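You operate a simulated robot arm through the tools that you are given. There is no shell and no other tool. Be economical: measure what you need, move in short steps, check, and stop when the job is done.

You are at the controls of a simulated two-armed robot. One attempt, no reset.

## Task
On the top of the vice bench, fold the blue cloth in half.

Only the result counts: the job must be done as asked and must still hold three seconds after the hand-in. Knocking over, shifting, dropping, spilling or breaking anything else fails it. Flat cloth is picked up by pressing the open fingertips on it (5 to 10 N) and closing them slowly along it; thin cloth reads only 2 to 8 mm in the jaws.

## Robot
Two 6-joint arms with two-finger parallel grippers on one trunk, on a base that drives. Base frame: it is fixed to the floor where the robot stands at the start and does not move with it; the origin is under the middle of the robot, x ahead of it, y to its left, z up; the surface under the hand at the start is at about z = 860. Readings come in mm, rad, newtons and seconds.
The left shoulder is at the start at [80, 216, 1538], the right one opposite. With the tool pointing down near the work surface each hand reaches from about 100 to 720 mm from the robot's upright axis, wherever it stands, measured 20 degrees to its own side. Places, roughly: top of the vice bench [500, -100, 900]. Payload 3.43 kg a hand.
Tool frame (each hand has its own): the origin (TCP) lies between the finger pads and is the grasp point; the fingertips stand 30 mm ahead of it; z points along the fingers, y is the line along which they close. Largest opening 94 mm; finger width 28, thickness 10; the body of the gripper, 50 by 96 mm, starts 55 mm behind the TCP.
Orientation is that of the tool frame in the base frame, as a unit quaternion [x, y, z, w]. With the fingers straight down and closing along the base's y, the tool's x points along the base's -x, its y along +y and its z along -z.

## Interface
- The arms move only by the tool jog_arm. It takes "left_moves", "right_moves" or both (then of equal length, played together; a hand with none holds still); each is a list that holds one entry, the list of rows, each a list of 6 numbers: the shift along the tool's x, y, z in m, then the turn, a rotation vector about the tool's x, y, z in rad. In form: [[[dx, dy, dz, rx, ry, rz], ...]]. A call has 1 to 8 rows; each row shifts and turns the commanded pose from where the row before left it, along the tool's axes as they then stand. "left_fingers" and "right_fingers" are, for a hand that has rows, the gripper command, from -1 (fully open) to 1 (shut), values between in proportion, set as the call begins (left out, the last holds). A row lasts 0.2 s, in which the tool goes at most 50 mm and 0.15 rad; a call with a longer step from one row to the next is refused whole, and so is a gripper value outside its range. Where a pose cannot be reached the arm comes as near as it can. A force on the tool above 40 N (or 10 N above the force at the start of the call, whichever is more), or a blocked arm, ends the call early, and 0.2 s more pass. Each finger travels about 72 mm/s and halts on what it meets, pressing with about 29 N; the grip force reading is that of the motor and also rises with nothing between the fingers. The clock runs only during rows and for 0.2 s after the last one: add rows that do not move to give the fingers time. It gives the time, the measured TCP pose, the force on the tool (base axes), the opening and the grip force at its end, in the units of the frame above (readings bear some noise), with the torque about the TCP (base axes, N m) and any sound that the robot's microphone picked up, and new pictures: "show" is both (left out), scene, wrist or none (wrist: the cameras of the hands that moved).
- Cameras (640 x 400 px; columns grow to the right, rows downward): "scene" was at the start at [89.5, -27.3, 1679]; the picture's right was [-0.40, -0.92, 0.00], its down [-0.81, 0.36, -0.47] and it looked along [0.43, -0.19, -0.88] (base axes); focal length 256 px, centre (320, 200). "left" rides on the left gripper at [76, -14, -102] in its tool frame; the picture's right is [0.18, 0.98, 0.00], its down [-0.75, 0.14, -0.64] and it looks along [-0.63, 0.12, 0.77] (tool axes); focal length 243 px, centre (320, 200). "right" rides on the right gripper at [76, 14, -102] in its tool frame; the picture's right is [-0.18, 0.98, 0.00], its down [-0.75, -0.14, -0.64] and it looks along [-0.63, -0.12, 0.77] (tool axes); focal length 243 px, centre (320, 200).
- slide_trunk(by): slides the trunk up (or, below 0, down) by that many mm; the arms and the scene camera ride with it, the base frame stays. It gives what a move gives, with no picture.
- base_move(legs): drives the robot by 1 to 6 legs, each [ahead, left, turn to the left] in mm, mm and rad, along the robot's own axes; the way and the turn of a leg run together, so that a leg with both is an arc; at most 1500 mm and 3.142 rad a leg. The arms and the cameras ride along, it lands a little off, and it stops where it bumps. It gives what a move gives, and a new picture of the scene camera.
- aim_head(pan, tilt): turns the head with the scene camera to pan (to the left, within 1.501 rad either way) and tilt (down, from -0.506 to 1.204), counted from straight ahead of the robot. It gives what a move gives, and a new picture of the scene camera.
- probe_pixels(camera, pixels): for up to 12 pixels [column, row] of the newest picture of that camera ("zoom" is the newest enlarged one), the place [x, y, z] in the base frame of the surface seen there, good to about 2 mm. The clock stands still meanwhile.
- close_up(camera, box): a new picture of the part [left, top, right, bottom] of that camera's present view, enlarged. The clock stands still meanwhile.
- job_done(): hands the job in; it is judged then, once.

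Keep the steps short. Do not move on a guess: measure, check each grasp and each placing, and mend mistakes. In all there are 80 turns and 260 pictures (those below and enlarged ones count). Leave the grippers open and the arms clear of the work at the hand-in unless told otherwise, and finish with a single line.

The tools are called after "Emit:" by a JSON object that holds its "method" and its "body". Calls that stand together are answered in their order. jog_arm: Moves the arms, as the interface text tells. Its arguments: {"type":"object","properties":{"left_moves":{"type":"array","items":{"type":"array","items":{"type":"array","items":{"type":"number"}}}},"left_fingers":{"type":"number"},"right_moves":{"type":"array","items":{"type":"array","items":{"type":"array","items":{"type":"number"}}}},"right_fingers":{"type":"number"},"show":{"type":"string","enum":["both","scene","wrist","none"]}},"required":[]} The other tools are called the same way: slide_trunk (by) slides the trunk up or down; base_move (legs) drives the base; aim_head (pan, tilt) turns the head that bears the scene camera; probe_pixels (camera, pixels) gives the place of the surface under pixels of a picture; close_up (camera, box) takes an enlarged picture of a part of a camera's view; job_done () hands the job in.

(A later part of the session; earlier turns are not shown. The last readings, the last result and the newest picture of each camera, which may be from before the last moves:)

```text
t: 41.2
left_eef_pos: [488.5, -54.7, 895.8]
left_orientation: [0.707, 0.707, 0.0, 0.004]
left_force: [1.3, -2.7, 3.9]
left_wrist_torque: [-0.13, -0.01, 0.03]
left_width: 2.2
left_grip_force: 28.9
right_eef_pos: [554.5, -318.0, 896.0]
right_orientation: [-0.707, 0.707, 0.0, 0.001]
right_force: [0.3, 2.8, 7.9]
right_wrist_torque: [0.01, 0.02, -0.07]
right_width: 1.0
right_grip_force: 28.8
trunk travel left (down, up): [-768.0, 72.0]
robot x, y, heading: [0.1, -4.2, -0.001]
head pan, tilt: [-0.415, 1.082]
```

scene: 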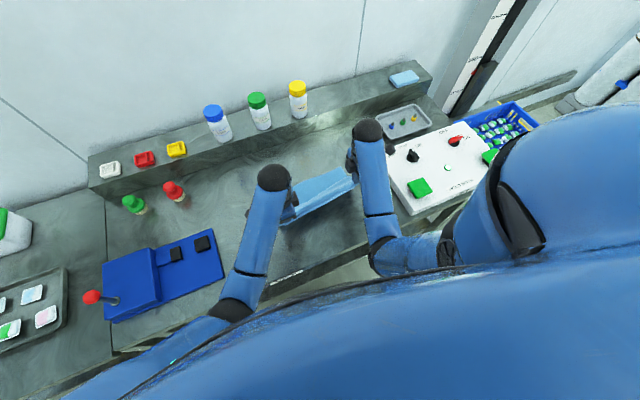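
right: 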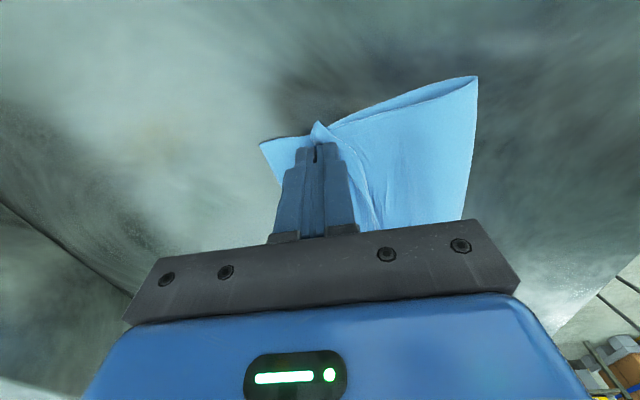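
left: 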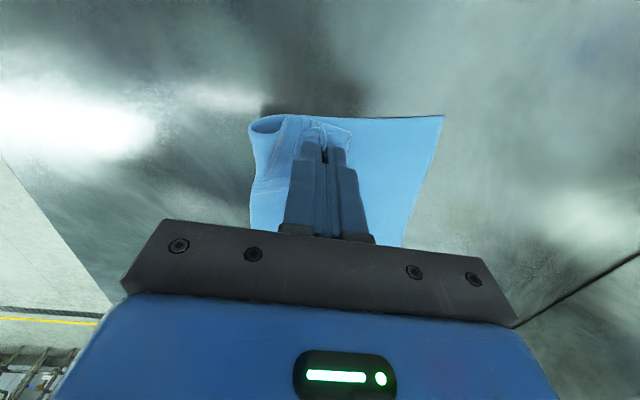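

Tips now touch lightly. I raise 2 mm, open both to about 25 mm, then lift straight up and look.

Emit:
{"method": "jog_arm", "body": {"left_moves": [[[0, 0, -0.002, 0, 0, 0], [0, 0, 0, 0, 0, 0], [0, 0, 0, 0, 0, 0], [0, 0, -0.01, 0, 0, 0], [0, 0, -0.02, 0, 0, 0], [0, 0, -0.03, 0, 0, 0], [0, 0, 0, 0, 0, 0]]], "left_fingers": 0.45, "right_moves": [[[0, 0, -0.002, 0, 0, 0], [0, 0, 0, 0, 0, 0], [0, 0, 0, 0, 0, 0], [0, 0, -0.01, 0, 0, 0], [0, 0, -0.02, 0, 0, 0], [0, 0, -0.03, 0, 0, 0], [0, 0, 0, 0, 0, 0]]], "right_fingers": 0.45}}

Emit:
{"method": "close_up", "body": {"camera": "scene", "box": [240, 140, 400, 270]}}

```text
t: 42.9
left_eef_pos: [490.5, -53.3, 956.6]
left_orientation: [0.707, 0.707, 0.0, 0.003]
left_force: [0.7, -0.7, -0.1]
left_wrist_torque: [0.02, 0.0, 0.01]
left_width: 25.9
left_grip_force: 0.1
right_eef_pos: [553.8, -319.7, 958.4]
right_orientation: [0.708, -0.707, 0.0, 0.0]
right_force: [-0.3, 0.0, -0.4]
right_wrist_torque: [-0.01, -0.02, -0.03]
right_width: 25.7
right_grip_force: 0.1
trunk travel left (down, up): [-768.0, 72.0]
robot x, y, heading: [1.2, 2.5, 0.002]
head pan, tilt: [-0.415, 1.082]
```

scene: 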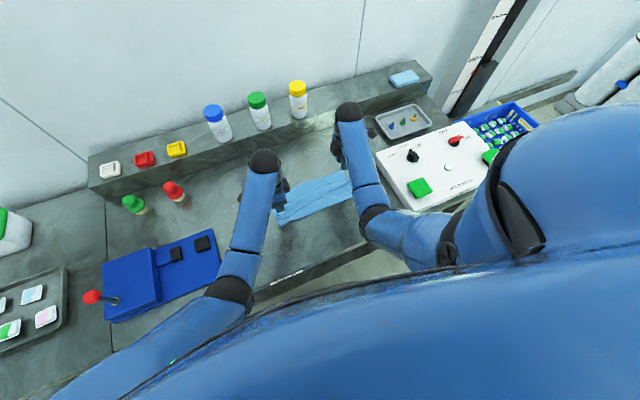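
right: 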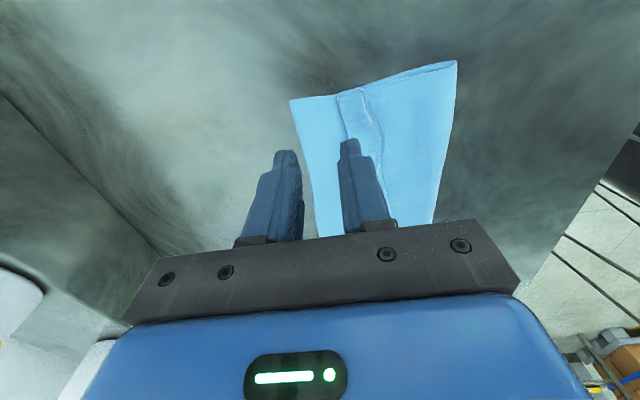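
left: 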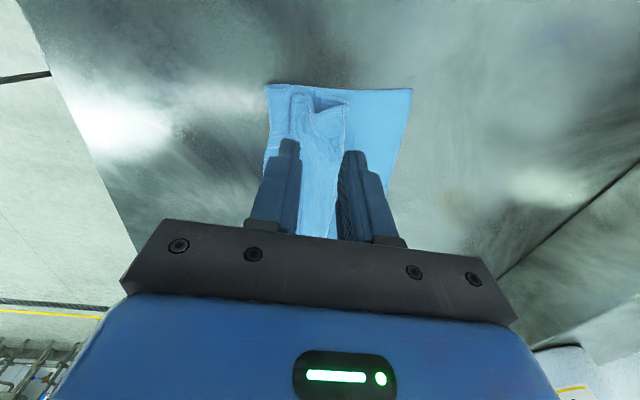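

```text
3.08 times, centred on (320, 205) of scene
```

zoom: 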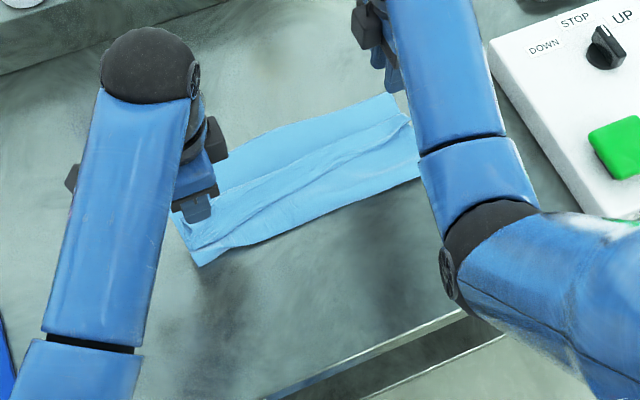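

Released. The free edge seems curled back toward me. I move the hands up and outward to see the whole cloth.

Emit:
{"method": "jog_arm", "body": {"left_moves": [[[0.03, 0, -0.02, 0, 0, 0], [0.04, 0, -0.01, 0, 0, 0], [0.04, 0, 0, 0, 0, 0], [0.04, 0, 0, 0, 0, 0]]], "right_moves": [[[0, 0, -0.02, 0, 0, 0], [0.03, 0, -0.02, 0, 0, 0], [0.04, 0, 0, 0, 0, 0], [0.03, 0, 0, 0, 0, 0]]], "show": "wrist"}}

Emit:
{"method": "close_up", "body": {"camera": "scene", "box": [256, 150, 384, 230]}}

```text
t: 43.9
left_eef_pos: [488.6, 95.5, 985.6]
left_orientation: [0.708, 0.707, 0.0, 0.003]
left_force: [0.1, -0.5, -1.1]
left_wrist_torque: [-0.01, 0.0, 0.03]
left_width: 26.0
left_grip_force: 0.0
right_eef_pos: [552.8, -418.2, 995.1]
right_orientation: [-0.707, 0.707, 0.0, 0.001]
right_force: [-1.2, -0.6, 0.2]
right_wrist_torque: [-0.03, -0.03, 0.02]
right_width: 25.9
right_grip_force: 0.1
trunk travel left (down, up): [-768.0, 72.0]
robot x, y, heading: [0.0, -0.7, 0.002]
head pan, tilt: [-0.415, 1.082]
```

right: 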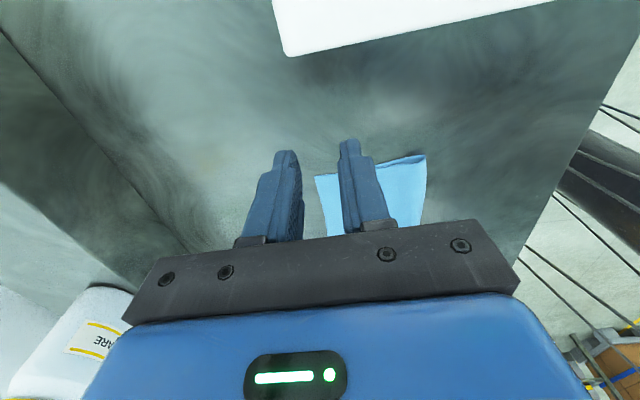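
left: 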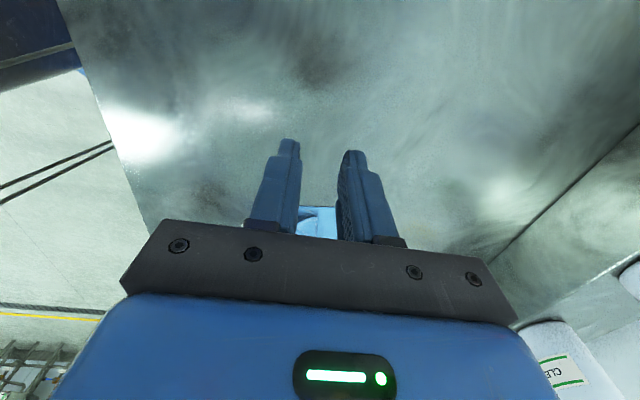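

```text
5.00 times, centred on (320, 190) of scene
```

zoom: 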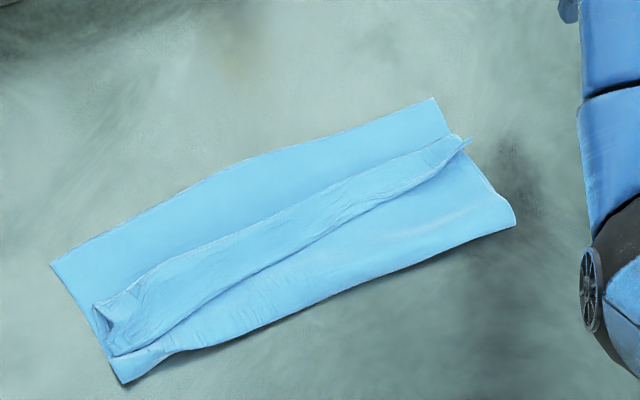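

A clear picture: the lower layer's far edge is free, and the upper layer's last part forms a cuff folded back toward me. I measure the cuff's front bend, its edge, the crease and the far edge.

Emit:
{"method": "probe_pixels", "body": {"camera": "zoom", "pixels": [[52, 264], [433, 101], [513, 218], [122, 380], [97, 305], [112, 355], [468, 141], [430, 152], [280, 210], [300, 240], [230, 320], [415, 178]]}}

Emit:
{"method": "close_up", "body": {"camera": "scene", "box": [262, 195, 312, 230]}}

Emit:
{"method": "close_up", "body": {"camera": "scene", "box": [320, 165, 370, 200]}}

```text
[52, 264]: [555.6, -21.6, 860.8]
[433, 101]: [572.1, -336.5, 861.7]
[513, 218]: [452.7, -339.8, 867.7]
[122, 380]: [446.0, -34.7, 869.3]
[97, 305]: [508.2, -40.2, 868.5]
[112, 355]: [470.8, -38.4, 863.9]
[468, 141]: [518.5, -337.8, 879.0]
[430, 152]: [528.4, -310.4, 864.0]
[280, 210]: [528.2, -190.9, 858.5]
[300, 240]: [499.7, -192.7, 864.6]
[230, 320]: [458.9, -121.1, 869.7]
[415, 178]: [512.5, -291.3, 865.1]
```

```text
11.43 times, centred on (287, 212) of scene
```

zoom: 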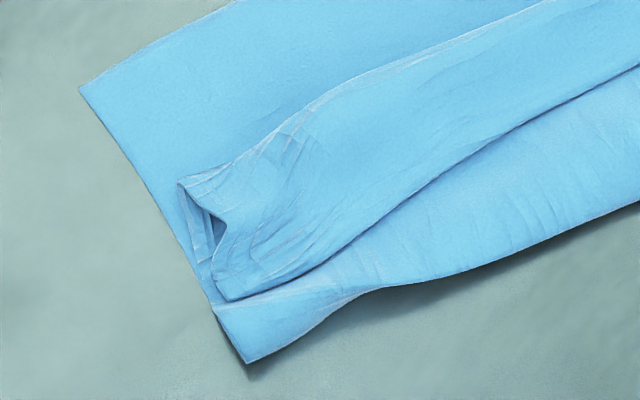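

```text
11.43 times, centred on (345, 182) of scene
```

zoom: 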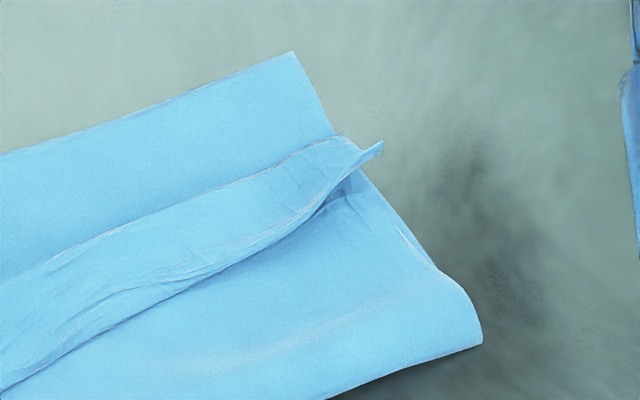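

The crease is good (x≈446 to 455). Only the cuff must be turned forward: its front bend is at x≈508–530 and its edge at 471 (left), 497 (mid), 515 (right, standing up at z≈879). Unfolded, the edge will land near 545–558, close to the far edge. I close the right fingers and bring them down behind the raised right end of the cuff.

Emit:
{"method": "jog_arm", "body": {"right_moves": [[[-0.03, 0.022, 0, 0, 0, 0], [-0.03, 0.022, 0, 0, 0, 0], [-0.03, 0.022, 0, 0, 0, 0], [0, 0, 0.035, 0, 0, 0], [0, 0, 0.03, 0, 0, 0], [0, 0, 0.02, 0, 0, 0], [0, 0, 0, 0, 0, 0]]], "right_fingers": 1, "show": "wrist"}}

```text
t: 45.5
left_eef_pos: [487.2, 95.0, 985.6]
left_orientation: [0.707, 0.707, -0.001, 0.003]
left_force: [0.4, 0.3, -0.2]
left_wrist_torque: [0.04, -0.04, -0.01]
left_width: 26.0
left_grip_force: 0.0
right_eef_pos: [489.4, -327.2, 905.7]
right_orientation: [0.707, -0.707, 0.0, 0.0]
right_force: [-0.2, 0.0, -0.5]
right_wrist_torque: [-0.02, 0.0, 0.0]
right_width: 0.0
right_grip_force: 28.3
right hand out of reach, approached as far as the arm can: row 3
trunk travel left (down, up): [-768.0, 72.0]
robot x, y, heading: [-3.5, 0.6, -0.002]
head pan, tilt: [-0.415, 1.082]
```

right: 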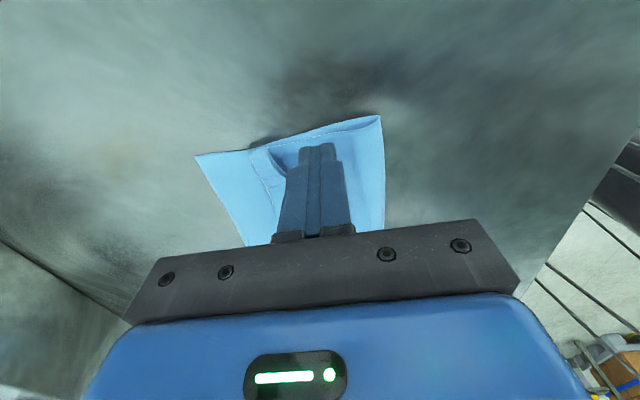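

The fingers are just behind the raised cuff end (lip at (275,160)). I lower to about 4 mm above the layer, then sweep forward 60 mm with a slight rise.

Emit:
{"method": "jog_arm", "body": {"right_moves": [[[0, 0, 0.007, 0, 0, 0], [0, -0.01, 0, 0, 0, 0], [0, -0.01, 0, 0, 0, 0], [0, -0.01, -0.001, 0, 0, 0], [0, -0.01, -0.002, 0, 0, 0], [0, -0.01, -0.002, 0, 0, 0], [0, -0.008, -0.002, 0, 0, 0]]], "show": "wrist"}}

Emit:
{"method": "close_up", "body": {"camera": "right", "box": [220, 70, 460, 220]}}

```text
t: 47.0
left_eef_pos: [488.8, 94.1, 984.8]
left_orientation: [0.707, 0.707, 0.0, 0.003]
left_force: [-0.4, 0.5, 1.2]
left_wrist_torque: [0.01, 0.0, 0.01]
left_width: 25.9
left_grip_force: 0.0
right_eef_pos: [548.1, -328.2, 904.5]
right_orientation: [0.707, -0.707, 0.0, 0.0]
right_force: [0.2, -0.1, 0.3]
right_wrist_torque: [0.0, 0.0, 0.02]
right_width: 0.0
right_grip_force: 29.0
trunk travel left (down, up): [-768.0, 72.0]
robot x, y, heading: [2.3, 1.6, -0.003]
head pan, tilt: [-0.415, 1.082]
```

right: 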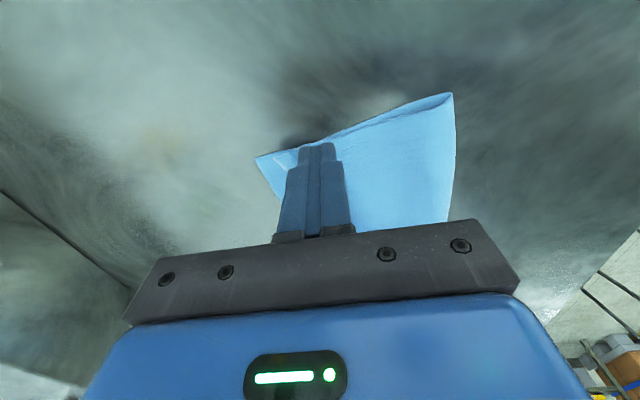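

```text
2.67 times, centred on (340, 145) of right
```

zoom: 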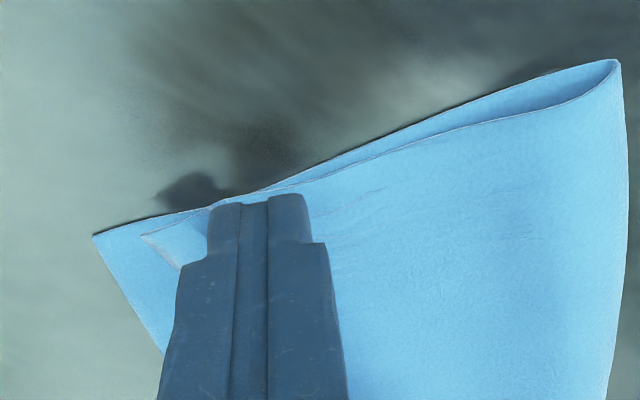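

The right end turned over. I lift, go back, and repeat at y≈-285.

Emit:
{"method": "jog_arm", "body": {"right_moves": [[[0, 0, -0.03, 0, 0, 0], [-0.02, 0.03, 0, 0, 0, 0], [-0.022, 0.035, 0, 0, 0, 0], [0, 0, 0.01, 0, 0, 0], [0, 0, 0, 0, 0, 0]]], "show": "both"}}

Emit:
{"method": "close_up", "body": {"camera": "scene", "box": [256, 150, 384, 230]}}

```text
t: 48.2
left_eef_pos: [488.2, 94.5, 985.0]
left_orientation: [0.707, 0.707, 0.0, 0.003]
left_force: [-0.6, 0.2, -0.3]
left_wrist_torque: [-0.03, -0.01, 0.02]
left_width: 25.9
left_grip_force: 0.0
right_eef_pos: [483.6, -287.4, 925.7]
right_orientation: [0.707, -0.707, 0.001, 0.0]
right_force: [0.1, 0.3, 0.1]
right_wrist_torque: [-0.01, -0.02, 0.03]
right_width: 0.0
right_grip_force: 29.0
trunk travel left (down, up): [-768.0, 72.0]
robot x, y, heading: [-0.2, 2.5, -0.002]
head pan, tilt: [-0.415, 1.082]
```

scene: 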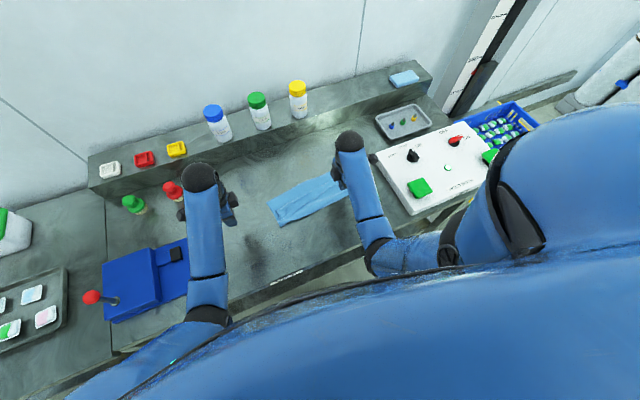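
right: 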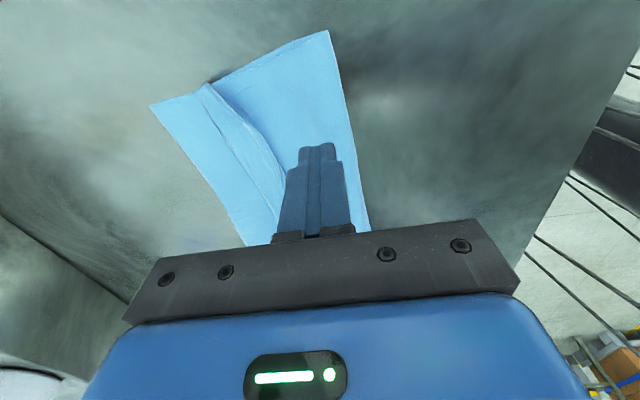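

```text
5.00 times, centred on (320, 190) of scene
```

zoom: 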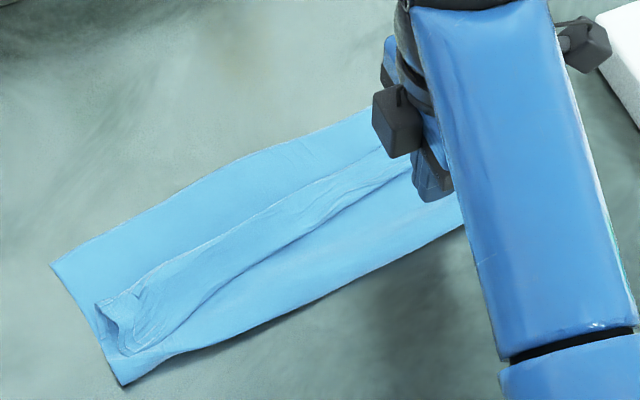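

The right end springs back because the rest of the cuff is still turned. I need to sweep the full width at once: I'll turn both hands back so the fingers open along y (each hand then spans about 114 mm) and push with all four fingers together. Turning first, raised.

Emit:
{"method": "jog_arm", "body": {"left_moves": [[[0, 0, 0, 0, 0, -0.1428], [0, 0, 0, 0, 0, -0.1428], [0, 0, 0, 0, 0, -0.1428], [0, 0, 0, 0, 0, -0.1428], [0, 0, 0, 0, 0, -0.1428], [0, 0, 0, 0, 0, -0.1428], [0, 0, 0, 0, 0, -0.1428], [0, 0, 0, 0, 0, -0.1428]]], "left_fingers": -1, "right_moves": [[[0, 0, -0.03, 0, 0, 0.1428], [0, 0, 0, 0, 0, 0.1428], [0, 0, 0, 0, 0, 0.1428], [0, 0, 0, 0, 0, 0.1428], [0, 0, 0, 0, 0, 0.1428], [0, 0, 0, 0, 0, 0.1428], [0, 0, 0, 0, 0, 0.1428], [0, 0, 0, 0, 0, 0.1428]]], "right_fingers": -1, "show": "none"}}

Emit:
{"method": "jog_arm", "body": {"left_moves": [[[0, 0, 0, 0, 0, -0.1428], [0, 0, 0, 0, 0, -0.1428], [0, 0, 0, 0, 0, -0.1428], [0, 0, 0, 0, 0, 0]]], "right_moves": [[[0, 0, 0, 0, 0, 0.1428], [0, 0, 0, 0, 0, 0.1428], [0, 0, 0, 0, 0, 0.1428], [0, 0, 0, 0, 0, 0]]], "show": "scene"}}

Emit:
{"method": "close_up", "body": {"camera": "scene", "box": [256, 150, 384, 230]}}

```text
t: 50.0
left_eef_pos: [489.6, 96.2, 986.0]
left_orientation: [0.211, 0.977, -0.001, 0.003]
left_force: [0.3, 1.0, 0.4]
left_wrist_torque: [-0.01, 0.01, -0.01]
left_width: 93.9
left_grip_force: 0.0
right_eef_pos: [482.4, -288.8, 955.8]
right_orientation: [-0.212, 0.977, 0.0, 0.0]
right_force: [0.8, -0.3, 0.4]
right_wrist_torque: [-0.02, 0.01, 0.01]
right_width: 94.1
right_grip_force: 0.1
trunk travel left (down, up): [-768.0, 72.0]
robot x, y, heading: [-0.4, 0.6, -0.003]
head pan, tilt: [-0.415, 1.082]
```

```text
t: 51.0
left_eef_pos: [488.5, 97.4, 986.7]
left_orientation: [-0.001, 1.0, -0.002, 0.001]
left_force: [-0.3, -0.6, 0.2]
left_wrist_torque: [-0.01, 0.02, 0.02]
left_width: 93.8
left_grip_force: 0.1
right_eef_pos: [483.5, -286.1, 956.4]
right_orientation: [0.001, 1.0, 0.0, 0.0]
right_force: [-0.5, 0.1, -0.5]
right_wrist_torque: [0.02, 0.02, -0.01]
right_width: 94.4
right_grip_force: 0.1
trunk travel left (down, up): [-768.0, 72.0]
robot x, y, heading: [0.2, -3.2, -0.0]
head pan, tilt: [-0.415, 1.082]
```

scene: 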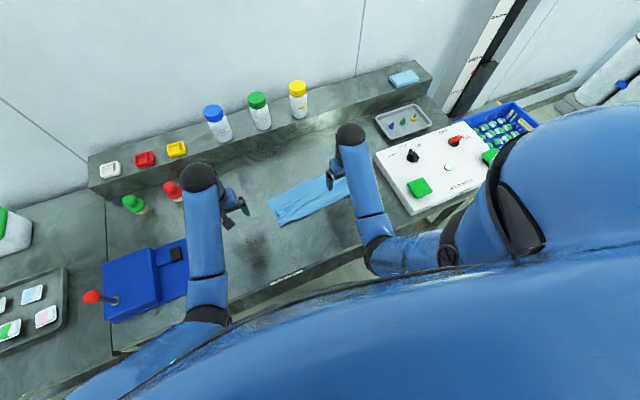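

```text
5.00 times, centred on (320, 190) of scene
```

zoom: 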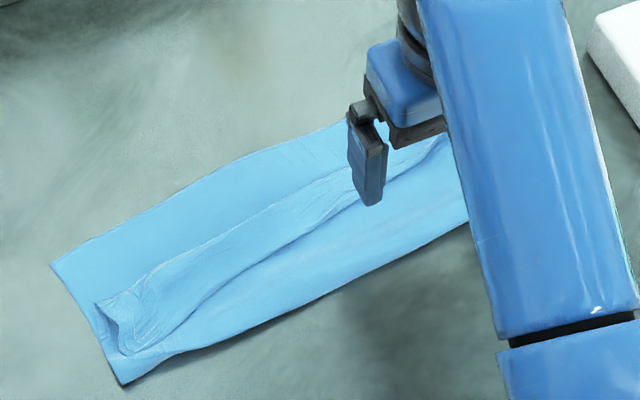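

Now I bring left in behind the left half of the cuff and right behind the right half, stopping 35–40 mm above the cloth for a look.

Emit:
{"method": "jog_arm", "body": {"left_moves": [[[0.008, -0.04, 0, 0, 0, 0], [0.008, -0.04, 0, 0, 0, 0], [0.008, -0.04, 0, 0, 0, 0], [0.009, -0.04, 0, 0, 0, 0], [0.009, -0.04, 0, 0, 0, 0], [0, 0, 0.025, 0, 0, 0], [0, 0, 0.025, 0, 0, 0], [0, 0, 0, 0, 0, 0]]], "right_moves": [[[0, 0.002, 0, 0, 0, 0], [0, 0, 0, 0, 0, 0], [0, 0, 0, 0, 0, 0], [0, 0, 0, 0, 0, 0], [0, 0, 0, 0, 0, 0], [0, 0, 0.012, 0, 0, 0], [0, 0, 0.012, 0, 0, 0], [0, 0, 0, 0, 0, 0]]], "show": "wrist"}}

```text
t: 52.9
left_eef_pos: [447.8, -103.9, 936.3]
left_orientation: [0.0, 1.0, -0.002, 0.003]
left_force: [0.0, 0.6, 0.3]
left_wrist_torque: [-0.05, 0.02, -0.02]
left_width: 94.0
left_grip_force: 0.1
right_eef_pos: [483.2, -286.8, 931.7]
right_orientation: [0.0, 1.0, 0.0, 0.001]
right_force: [0.0, 1.2, -0.6]
right_wrist_torque: [-0.03, -0.02, 0.01]
right_width: 94.0
right_grip_force: 0.0
trunk travel left (down, up): [-768.0, 72.0]
robot x, y, heading: [-1.1, -0.1, 0.001]
head pan, tilt: [-0.415, 1.082]
```

right: 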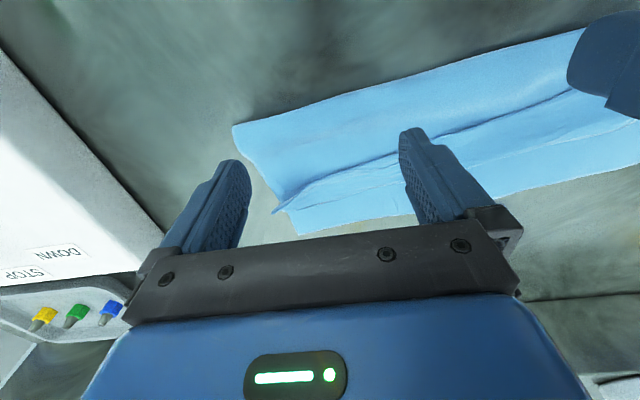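
left: 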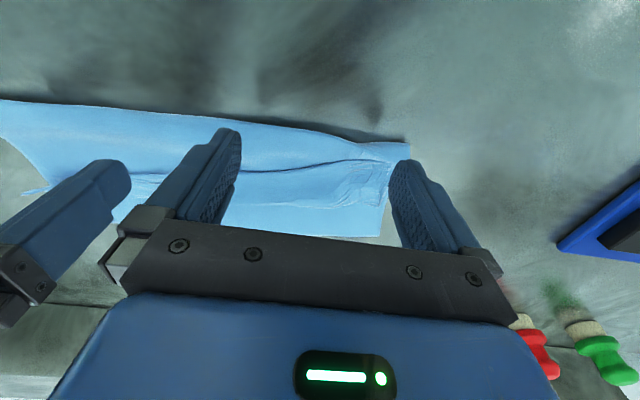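

I measure the cuff's back edge along its length.

Emit:
{"method": "probe_pixels", "body": {"camera": "left", "pixels": [[388, 162], [360, 162], [320, 165], [270, 171], [245, 173], [300, 205], [380, 200]]}}

Emit:
{"method": "probe_pixels", "body": {"camera": "right", "pixels": [[275, 211], [290, 190], [330, 174], [390, 157], [480, 128], [260, 180], [340, 160]]}}

```text
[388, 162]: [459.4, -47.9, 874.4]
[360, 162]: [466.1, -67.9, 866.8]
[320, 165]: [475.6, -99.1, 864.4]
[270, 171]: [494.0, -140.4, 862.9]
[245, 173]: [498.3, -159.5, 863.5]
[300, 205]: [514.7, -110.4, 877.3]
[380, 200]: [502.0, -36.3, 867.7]
```

```text
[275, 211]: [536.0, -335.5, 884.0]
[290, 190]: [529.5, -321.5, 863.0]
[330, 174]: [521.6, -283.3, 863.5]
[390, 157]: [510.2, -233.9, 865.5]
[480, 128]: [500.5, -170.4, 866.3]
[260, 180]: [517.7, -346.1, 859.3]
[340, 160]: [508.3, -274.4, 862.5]
```

The edge runs obliquely from x=460 (left end) to 536 (right end). I yaw the hands (0.3 and 0.2 rad) to match and lower the open fingers behind it to just above the upper layer.

Emit:
{"method": "jog_arm", "body": {"left_moves": [[[-0.006, 0, 0, 0, 0, -0.15], [0, 0, 0.01, 0, 0, -0.15], [0, 0, 0.015, 0, 0, 0], [0, 0, 0.01, 0, 0, 0], [0, 0, 0.002, 0, 0, 0], [0, 0, 0, 0, 0, 0]]], "right_moves": [[[0, 0, 0, 0, 0, -0.1], [0, 0, 0.01, 0, 0, -0.1], [0, 0, 0.01, 0, 0, 0], [0, 0, 0.01, 0, 0, 0], [0, 0, 0.003, 0, 0, 0], [0, 0, 0, 0, 0, 0]]], "show": "wrist"}}

```text
t: 54.2
left_eef_pos: [452.5, -103.1, 901.2]
left_orientation: [-0.15, 0.989, -0.002, 0.002]
left_force: [-0.1, 0.4, -0.6]
left_wrist_torque: [0.0, 0.01, 0.0]
left_width: 94.0
left_grip_force: 0.0
right_eef_pos: [483.9, -285.9, 899.0]
right_orientation: [-0.101, 0.995, 0.0, -0.001]
right_force: [0.0, 0.4, 0.1]
right_wrist_torque: [-0.03, 0.02, 0.0]
right_width: 93.9
right_grip_force: 0.0
trunk travel left (down, up): [-768.0, 72.0]
robot x, y, heading: [-1.2, 1.6, 0.001]
head pan, tilt: [-0.415, 1.082]
```

right: 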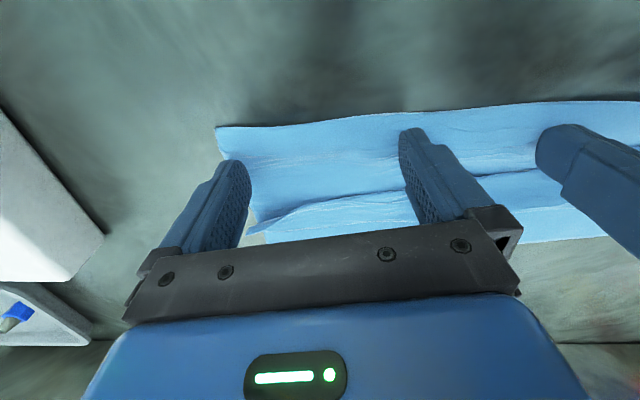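
left: 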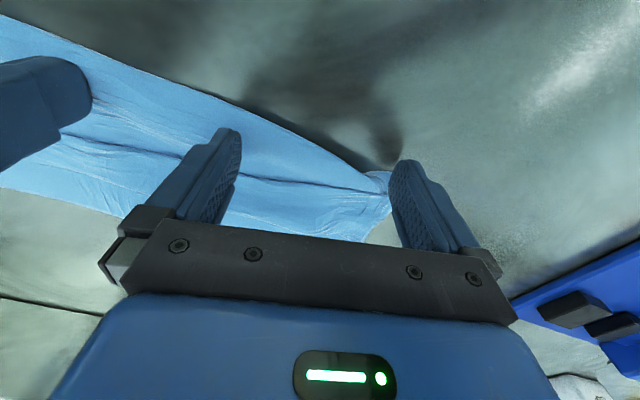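

All four fingers are behind the edge. I sweep both hands forward together, rising slightly over the bend.

Emit:
{"method": "jog_arm", "body": {"left_moves": [[[-0.0095, -0.003, 0.003, 0, 0, 0], [-0.0095, -0.003, 0, 0, 0, 0], [-0.0095, -0.003, 0, 0, 0, 0], [-0.0095, -0.003, 0, 0, 0, 0], [-0.0095, -0.003, -0.001, 0, 0, 0], [-0.0095, -0.003, -0.002, 0, 0, 0], [-0.0095, -0.003, -0.002, 0, 0, 0], [-0.0095, -0.003, -0.002, 0, 0, 0]]], "right_moves": [[[-0.0075, -0.0006, 0.001, 0, 0, 0], [-0.0075, -0.0006, 0, 0, 0, 0], [-0.0075, -0.0006, 0, 0, 0, 0], [-0.0075, -0.0006, 0, 0, 0, 0], [-0.0075, -0.0006, -0.001, 0, 0, 0], [-0.0075, -0.0006, -0.002, 0, 0, 0], [-0.0075, -0.0006, -0.002, 0, 0, 0], [-0.0075, -0.0006, -0.002, 0, 0, 0]]]}}

Emit:
{"method": "close_up", "body": {"camera": "scene", "box": [256, 150, 384, 230]}}

```text
t: 56.0
left_eef_pos: [532.3, -104.6, 902.9]
left_orientation: [-0.149, 0.989, -0.002, 0.002]
left_force: [-0.4, 0.1, 1.2]
left_wrist_torque: [0.03, 0.01, -0.01]
left_width: 94.0
left_grip_force: 0.0
right_eef_pos: [542.4, -277.9, 904.3]
right_orientation: [-0.101, 0.995, 0.0, 0.0]
right_force: [0.2, 0.1, 0.2]
right_wrist_torque: [-0.01, 0.01, 0.03]
right_width: 94.1
right_grip_force: 0.1
trunk travel left (down, up): [-768.0, 72.0]
robot x, y, heading: [0.4, -1.9, 0.001]
head pan, tilt: [-0.415, 1.082]
```

scene: 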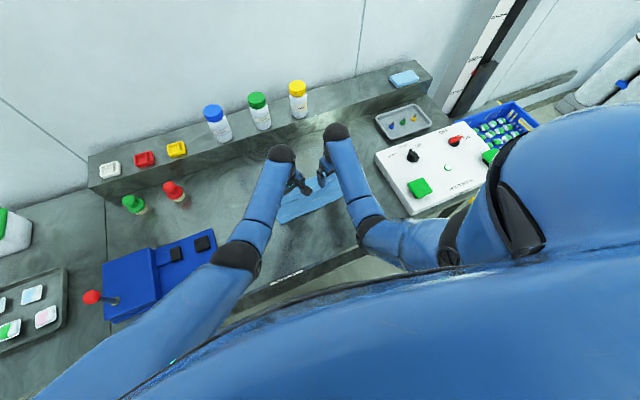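
right: 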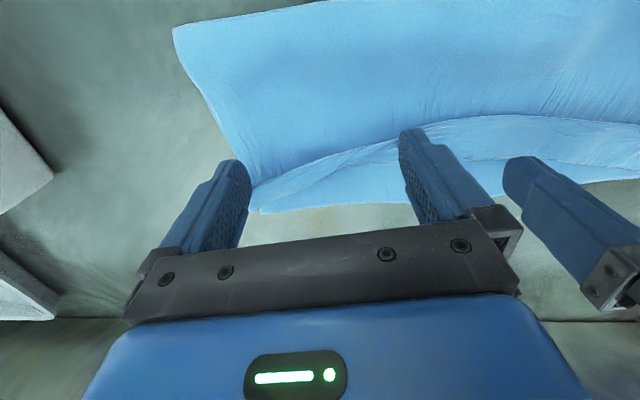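
left: 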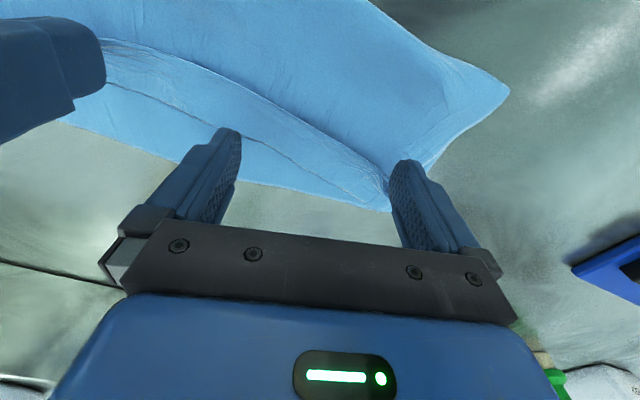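

```text
5.00 times, centred on (320, 190) of scene
```

zoom: 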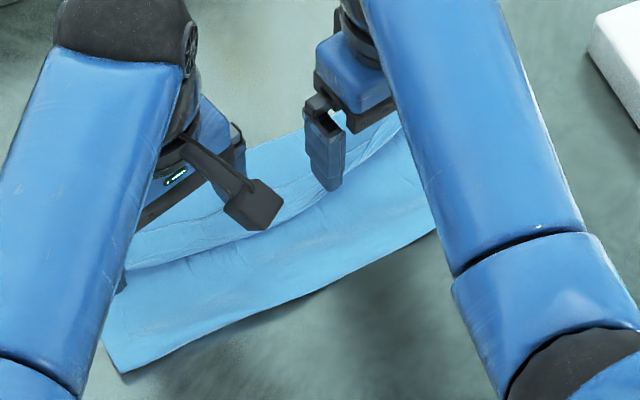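

Emit:
{"method": "close_up", "body": {"camera": "left", "box": [80, 20, 420, 232]}}

Emit:
{"method": "close_up", "body": {"camera": "right", "box": [200, 80, 520, 280]}}

Emit:
{"method": "probe_pixels", "body": {"camera": "left", "pixels": [[385, 200], [330, 150], [300, 150], [270, 110], [250, 145], [160, 100], [150, 70], [300, 180]]}}

```text
1.88 times, centred on (250, 126) of left
```

zoom: 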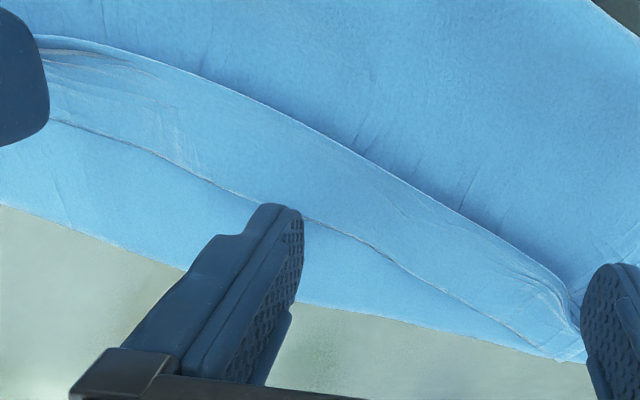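

```text
2.00 times, centred on (360, 180) of right
```

zoom: 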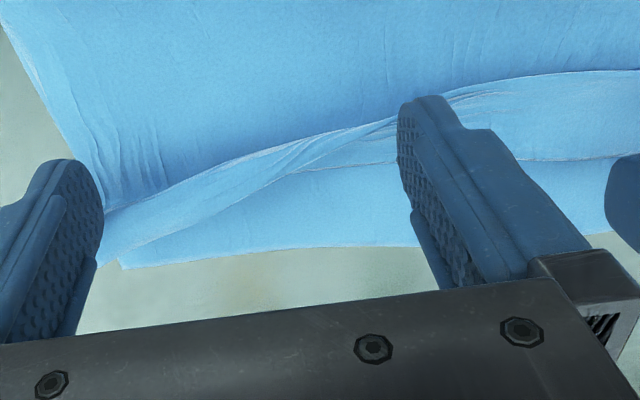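

```text
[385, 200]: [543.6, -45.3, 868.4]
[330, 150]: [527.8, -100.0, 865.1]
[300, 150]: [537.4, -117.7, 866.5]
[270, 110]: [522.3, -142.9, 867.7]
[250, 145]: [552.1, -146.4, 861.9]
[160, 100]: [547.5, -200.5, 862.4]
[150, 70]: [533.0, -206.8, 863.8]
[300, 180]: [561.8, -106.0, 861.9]
```

The tips (z≈872) rode over the flat parts of the cuff, so it slid forward instead of turning. I lift both hands and move them back to see its present shape.

Emit:
{"method": "jog_arm", "body": {"left_moves": [[[0, 0, -0.03, 0, 0, 0], [0.02, 0.04, -0.02, 0, 0, 0], [0.02, 0.045, 0, 0, 0, 0], [0.02, 0.045, 0, 0, 0, 0], [0.02, 0.02, 0, 0, 0, 0]]], "right_moves": [[[0, 0, -0.03, 0, 0, 0], [0.0, -0.04, -0.02, 0, 0, 0], [0.02, -0.045, 0, 0, 0, 0], [0.02, -0.03, 0, 0, 0, 0], [0.02, 0, 0, 0, 0, 0]]], "show": "none"}}

Emit:
{"method": "close_up", "body": {"camera": "scene", "box": [256, 150, 384, 230]}}

```text
t: 57.2
left_eef_pos: [410.4, 16.9, 954.4]
left_orientation: [-0.148, 0.989, -0.003, 0.002]
left_force: [0.0, 0.4, 0.2]
left_wrist_torque: [-0.02, -0.03, -0.01]
left_width: 93.9
left_grip_force: 0.1
right_eef_pos: [505.0, -401.5, 954.3]
right_orientation: [-0.1, 0.995, -0.001, 0.001]
right_force: [0.6, 0.2, -0.3]
right_wrist_torque: [-0.02, -0.01, 0.02]
right_width: 93.8
right_grip_force: 0.0
trunk travel left (down, up): [-768.0, 72.0]
robot x, y, heading: [1.5, 1.8, -0.003]
head pan, tilt: [-0.415, 1.082]
```

```text
5.00 times, centred on (320, 190) of scene
```

zoom: 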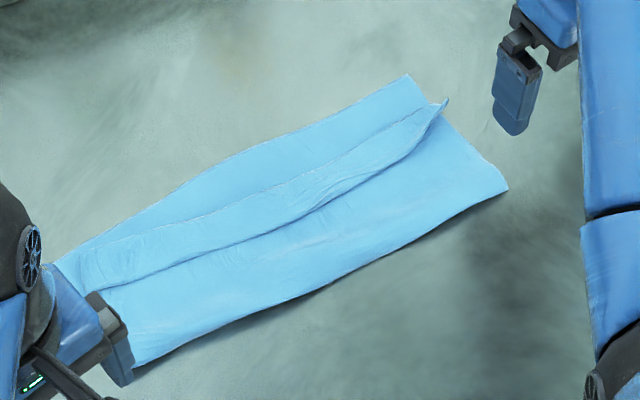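

Emit:
{"method": "probe_pixels", "body": {"camera": "zoom", "pixels": [[408, 78], [60, 262], [230, 152], [505, 186], [150, 358], [330, 282], [446, 101], [430, 112], [230, 205], [240, 240], [100, 285], [380, 170]]}}

```text
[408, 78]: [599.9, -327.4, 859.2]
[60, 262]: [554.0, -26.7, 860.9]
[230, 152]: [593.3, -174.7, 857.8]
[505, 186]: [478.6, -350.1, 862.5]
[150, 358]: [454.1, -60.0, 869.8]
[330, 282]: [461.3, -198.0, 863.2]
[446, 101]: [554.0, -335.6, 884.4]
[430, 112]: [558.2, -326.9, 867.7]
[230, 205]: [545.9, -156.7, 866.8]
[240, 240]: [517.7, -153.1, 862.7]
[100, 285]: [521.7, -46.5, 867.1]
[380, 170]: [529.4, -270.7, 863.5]
```

Very useful: crease x≈454–478, far edge 554–600, cuff bend ≈546–558, cuff edge at ≈520 (left half) to 550 (right end). Turned forward, the edge would land close to the far edge. I repeat the four-finger sweep, this time with the tips touching the upper layer. First I position behind the edge.

Emit:
{"method": "jog_arm", "body": {"left_moves": [[[0, 0, 0, 0, 0, 0.15], [0, 0, 0, 0, 0, 0.14], [-0.02, -0.03, 0, 0, 0, 0], [-0.022, -0.03, 0, 0, 0, 0], [-0.022, -0.03, 0, 0, 0, 0], [-0.022, -0.028, 0, 0, 0, 0], [0, 0, 0.03, 0, 0, 0], [0, 0, 0.018, 0, 0, 0]]], "right_moves": [[[0, 0, 0, 0, 0, 0], [0, 0, 0, 0, 0, 0], [-0.0075, 0.0293, 0, 0, 0, 0], [-0.0075, 0.0293, 0, 0, 0, 0], [-0.0075, 0.0293, 0, 0, 0, 0], [-0.0075, 0.0293, 0, 0, 0, 0], [0, 0, 0.03, 0, 0, 0], [0, 0, 0.018, 0, 0, 0]]], "show": "wrist"}}

```text
t: 59.0
left_eef_pos: [499.6, -100.1, 908.1]
left_orientation: [-0.005, 1.0, -0.003, 0.002]
left_force: [-0.2, -0.4, 0.1]
left_wrist_torque: [0.02, -0.01, -0.01]
left_width: 93.7
left_grip_force: 0.1
right_eef_pos: [514.2, -281.8, 907.7]
right_orientation: [-0.1, 0.995, 0.0, 0.0]
right_force: [0.2, 0.3, 0.7]
right_wrist_torque: [-0.01, -0.01, 0.0]
right_width: 93.9
right_grip_force: 0.2
trunk travel left (down, up): [-768.0, 72.0]
robot x, y, heading: [1.7, -2.7, -0.005]
head pan, tilt: [-0.415, 1.082]
```

right: 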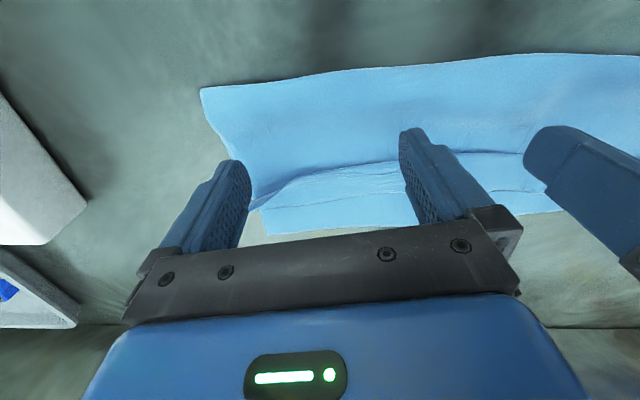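
left: 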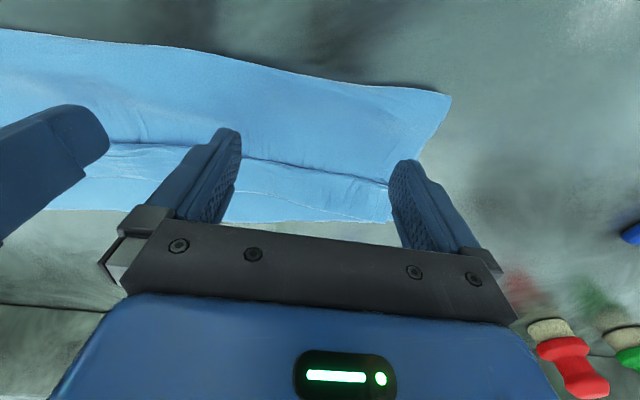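

Emit:
{"method": "probe_pixels", "body": {"camera": "left", "pixels": [[250, 159], [320, 172], [385, 184], [320, 168], [228, 135], [405, 165]]}}

Emit:
{"method": "probe_pixels", "body": {"camera": "right", "pixels": [[262, 193], [320, 170], [390, 162], [500, 151], [410, 135], [235, 165]]}}

```text
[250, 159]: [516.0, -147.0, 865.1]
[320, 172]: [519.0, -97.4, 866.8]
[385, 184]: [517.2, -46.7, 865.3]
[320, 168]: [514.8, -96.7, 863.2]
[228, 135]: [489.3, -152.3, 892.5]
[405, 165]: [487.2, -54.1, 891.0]
```

```text
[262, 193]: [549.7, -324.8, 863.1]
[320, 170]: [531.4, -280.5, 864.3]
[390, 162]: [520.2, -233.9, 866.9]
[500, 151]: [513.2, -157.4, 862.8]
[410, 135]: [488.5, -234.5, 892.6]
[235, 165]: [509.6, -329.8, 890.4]
```

The finger fronts stand 2–10 mm behind the edge. I back off 4 mm and lower to contact.

Emit:
{"method": "jog_arm", "body": {"left_moves": [[[0.004, 0, 0.008, 0, 0, 0], [0, 0, 0.004, 0, 0, 0], [0, 0, 0.001, 0, 0, 0], [0, 0, 0.001, 0, 0, 0], [0, 0, 0, 0, 0, 0]]], "right_moves": [[[0.004, 0, 0.008, 0, 0, 0], [0, 0, 0.004, 0, 0, 0], [0, 0, 0.001, 0, 0, 0], [0, 0, 0.001, 0, 0, 0], [0, 0, 0, 0, 0, 0]]], "show": "none"}}

```text
t: 60.2
left_eef_pos: [496.2, -101.4, 892.8]
left_orientation: [-0.005, 1.0, -0.003, 0.003]
left_force: [0.1, 1.9, 6.7]
left_wrist_torque: [0.45, 0.01, -0.03]
left_width: 94.1
left_grip_force: 0.0
right_eef_pos: [509.3, -281.6, 894.8]
right_orientation: [-0.1, 0.995, 0.0, 0.0]
right_force: [0.2, 0.2, 0.2]
right_wrist_torque: [0.0, -0.02, -0.02]
right_width: 94.0
right_grip_force: 0.0
trunk travel left (down, up): [-768.0, 72.0]
robot x, y, heading: [-0.2, -5.9, 0.002]
head pan, tilt: [-0.415, 1.082]
```

Left touches with 6.7 N (too firm), right not quite. I adjust (left up 0.5 mm, right down 1.4 mm) and sweep: 24 mm level, then forward while rising to turn the flap over.

Emit:
{"method": "jog_arm", "body": {"left_moves": [[[0, 0, -0.0005, 0, 0, 0], [-0.008, 0, 0, 0, 0, 0], [-0.008, 0, 0, 0, 0, 0], [-0.008, 0, 0, 0, 0, 0], [-0.008, 0, -0.002, 0, 0, 0]]], "right_moves": [[[0, 0, 0.0014, 0, 0, 0], [-0.008, -0.0016, 0, 0, 0, 0], [-0.008, -0.0016, 0, 0, 0, 0], [-0.008, -0.0016, 0, 0, 0, 0], [-0.008, -0.0016, -0.002, 0, 0, 0]]], "show": "wrist"}}

```text
t: 61.5
left_eef_pos: [529.1, -100.7, 893.4]
left_orientation: [-0.004, 1.0, -0.002, 0.001]
left_force: [-0.4, -0.1, 0.4]
left_wrist_torque: [0.02, 0.01, 0.0]
left_width: 93.8
left_grip_force: 0.0
right_eef_pos: [543.4, -282.4, 894.4]
right_orientation: [-0.101, 0.995, 0.0, -0.001]
right_force: [0.5, 0.2, -0.4]
right_wrist_torque: [-0.01, 0.02, 0.0]
right_width: 93.7
right_grip_force: 0.1
trunk travel left (down, up): [-768.0, 72.0]
robot x, y, heading: [-0.7, -1.9, 0.001]
head pan, tilt: [-0.415, 1.082]
```

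right: 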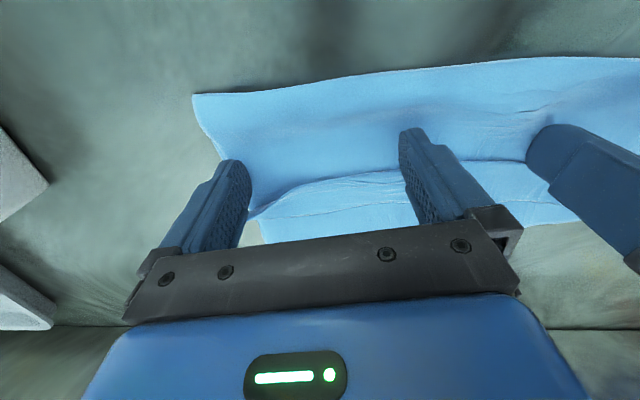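
left: 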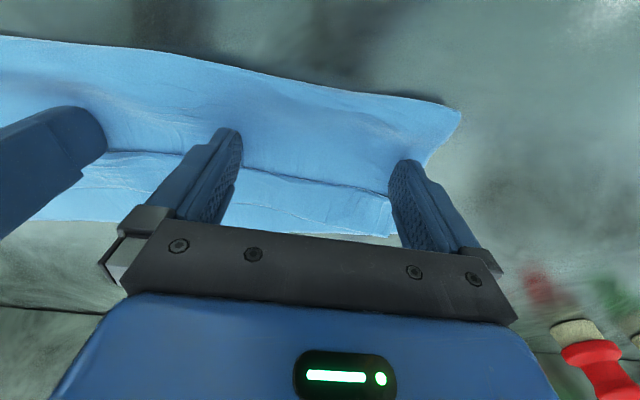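

I check whether the cuff turned or the cloth is being pushed.

Emit:
{"method": "probe_pixels", "body": {"camera": "left", "pixels": [[455, 115], [385, 190], [320, 180], [250, 168], [300, 228], [388, 232], [200, 70]]}}

Emit:
{"method": "probe_pixels", "body": {"camera": "right", "pixels": [[198, 98], [260, 208], [320, 182], [390, 172], [500, 162], [330, 215], [400, 80]]}}

Emit:
{"method": "close_up", "body": {"camera": "left", "box": [210, 130, 410, 255]}}

```text
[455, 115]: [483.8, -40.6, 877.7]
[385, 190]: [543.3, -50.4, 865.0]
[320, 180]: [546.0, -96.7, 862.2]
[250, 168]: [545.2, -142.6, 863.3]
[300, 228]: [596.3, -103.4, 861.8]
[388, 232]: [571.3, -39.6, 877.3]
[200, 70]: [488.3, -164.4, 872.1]
```

```text
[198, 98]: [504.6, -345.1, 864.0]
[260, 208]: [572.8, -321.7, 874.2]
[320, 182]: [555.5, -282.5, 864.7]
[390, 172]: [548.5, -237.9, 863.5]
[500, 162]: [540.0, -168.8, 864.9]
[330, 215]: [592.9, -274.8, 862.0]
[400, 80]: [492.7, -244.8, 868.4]
```

```text
3.20 times, centred on (310, 192) of left
```

zoom: 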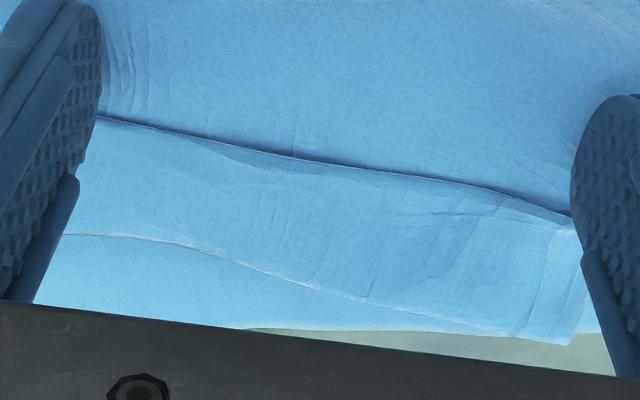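

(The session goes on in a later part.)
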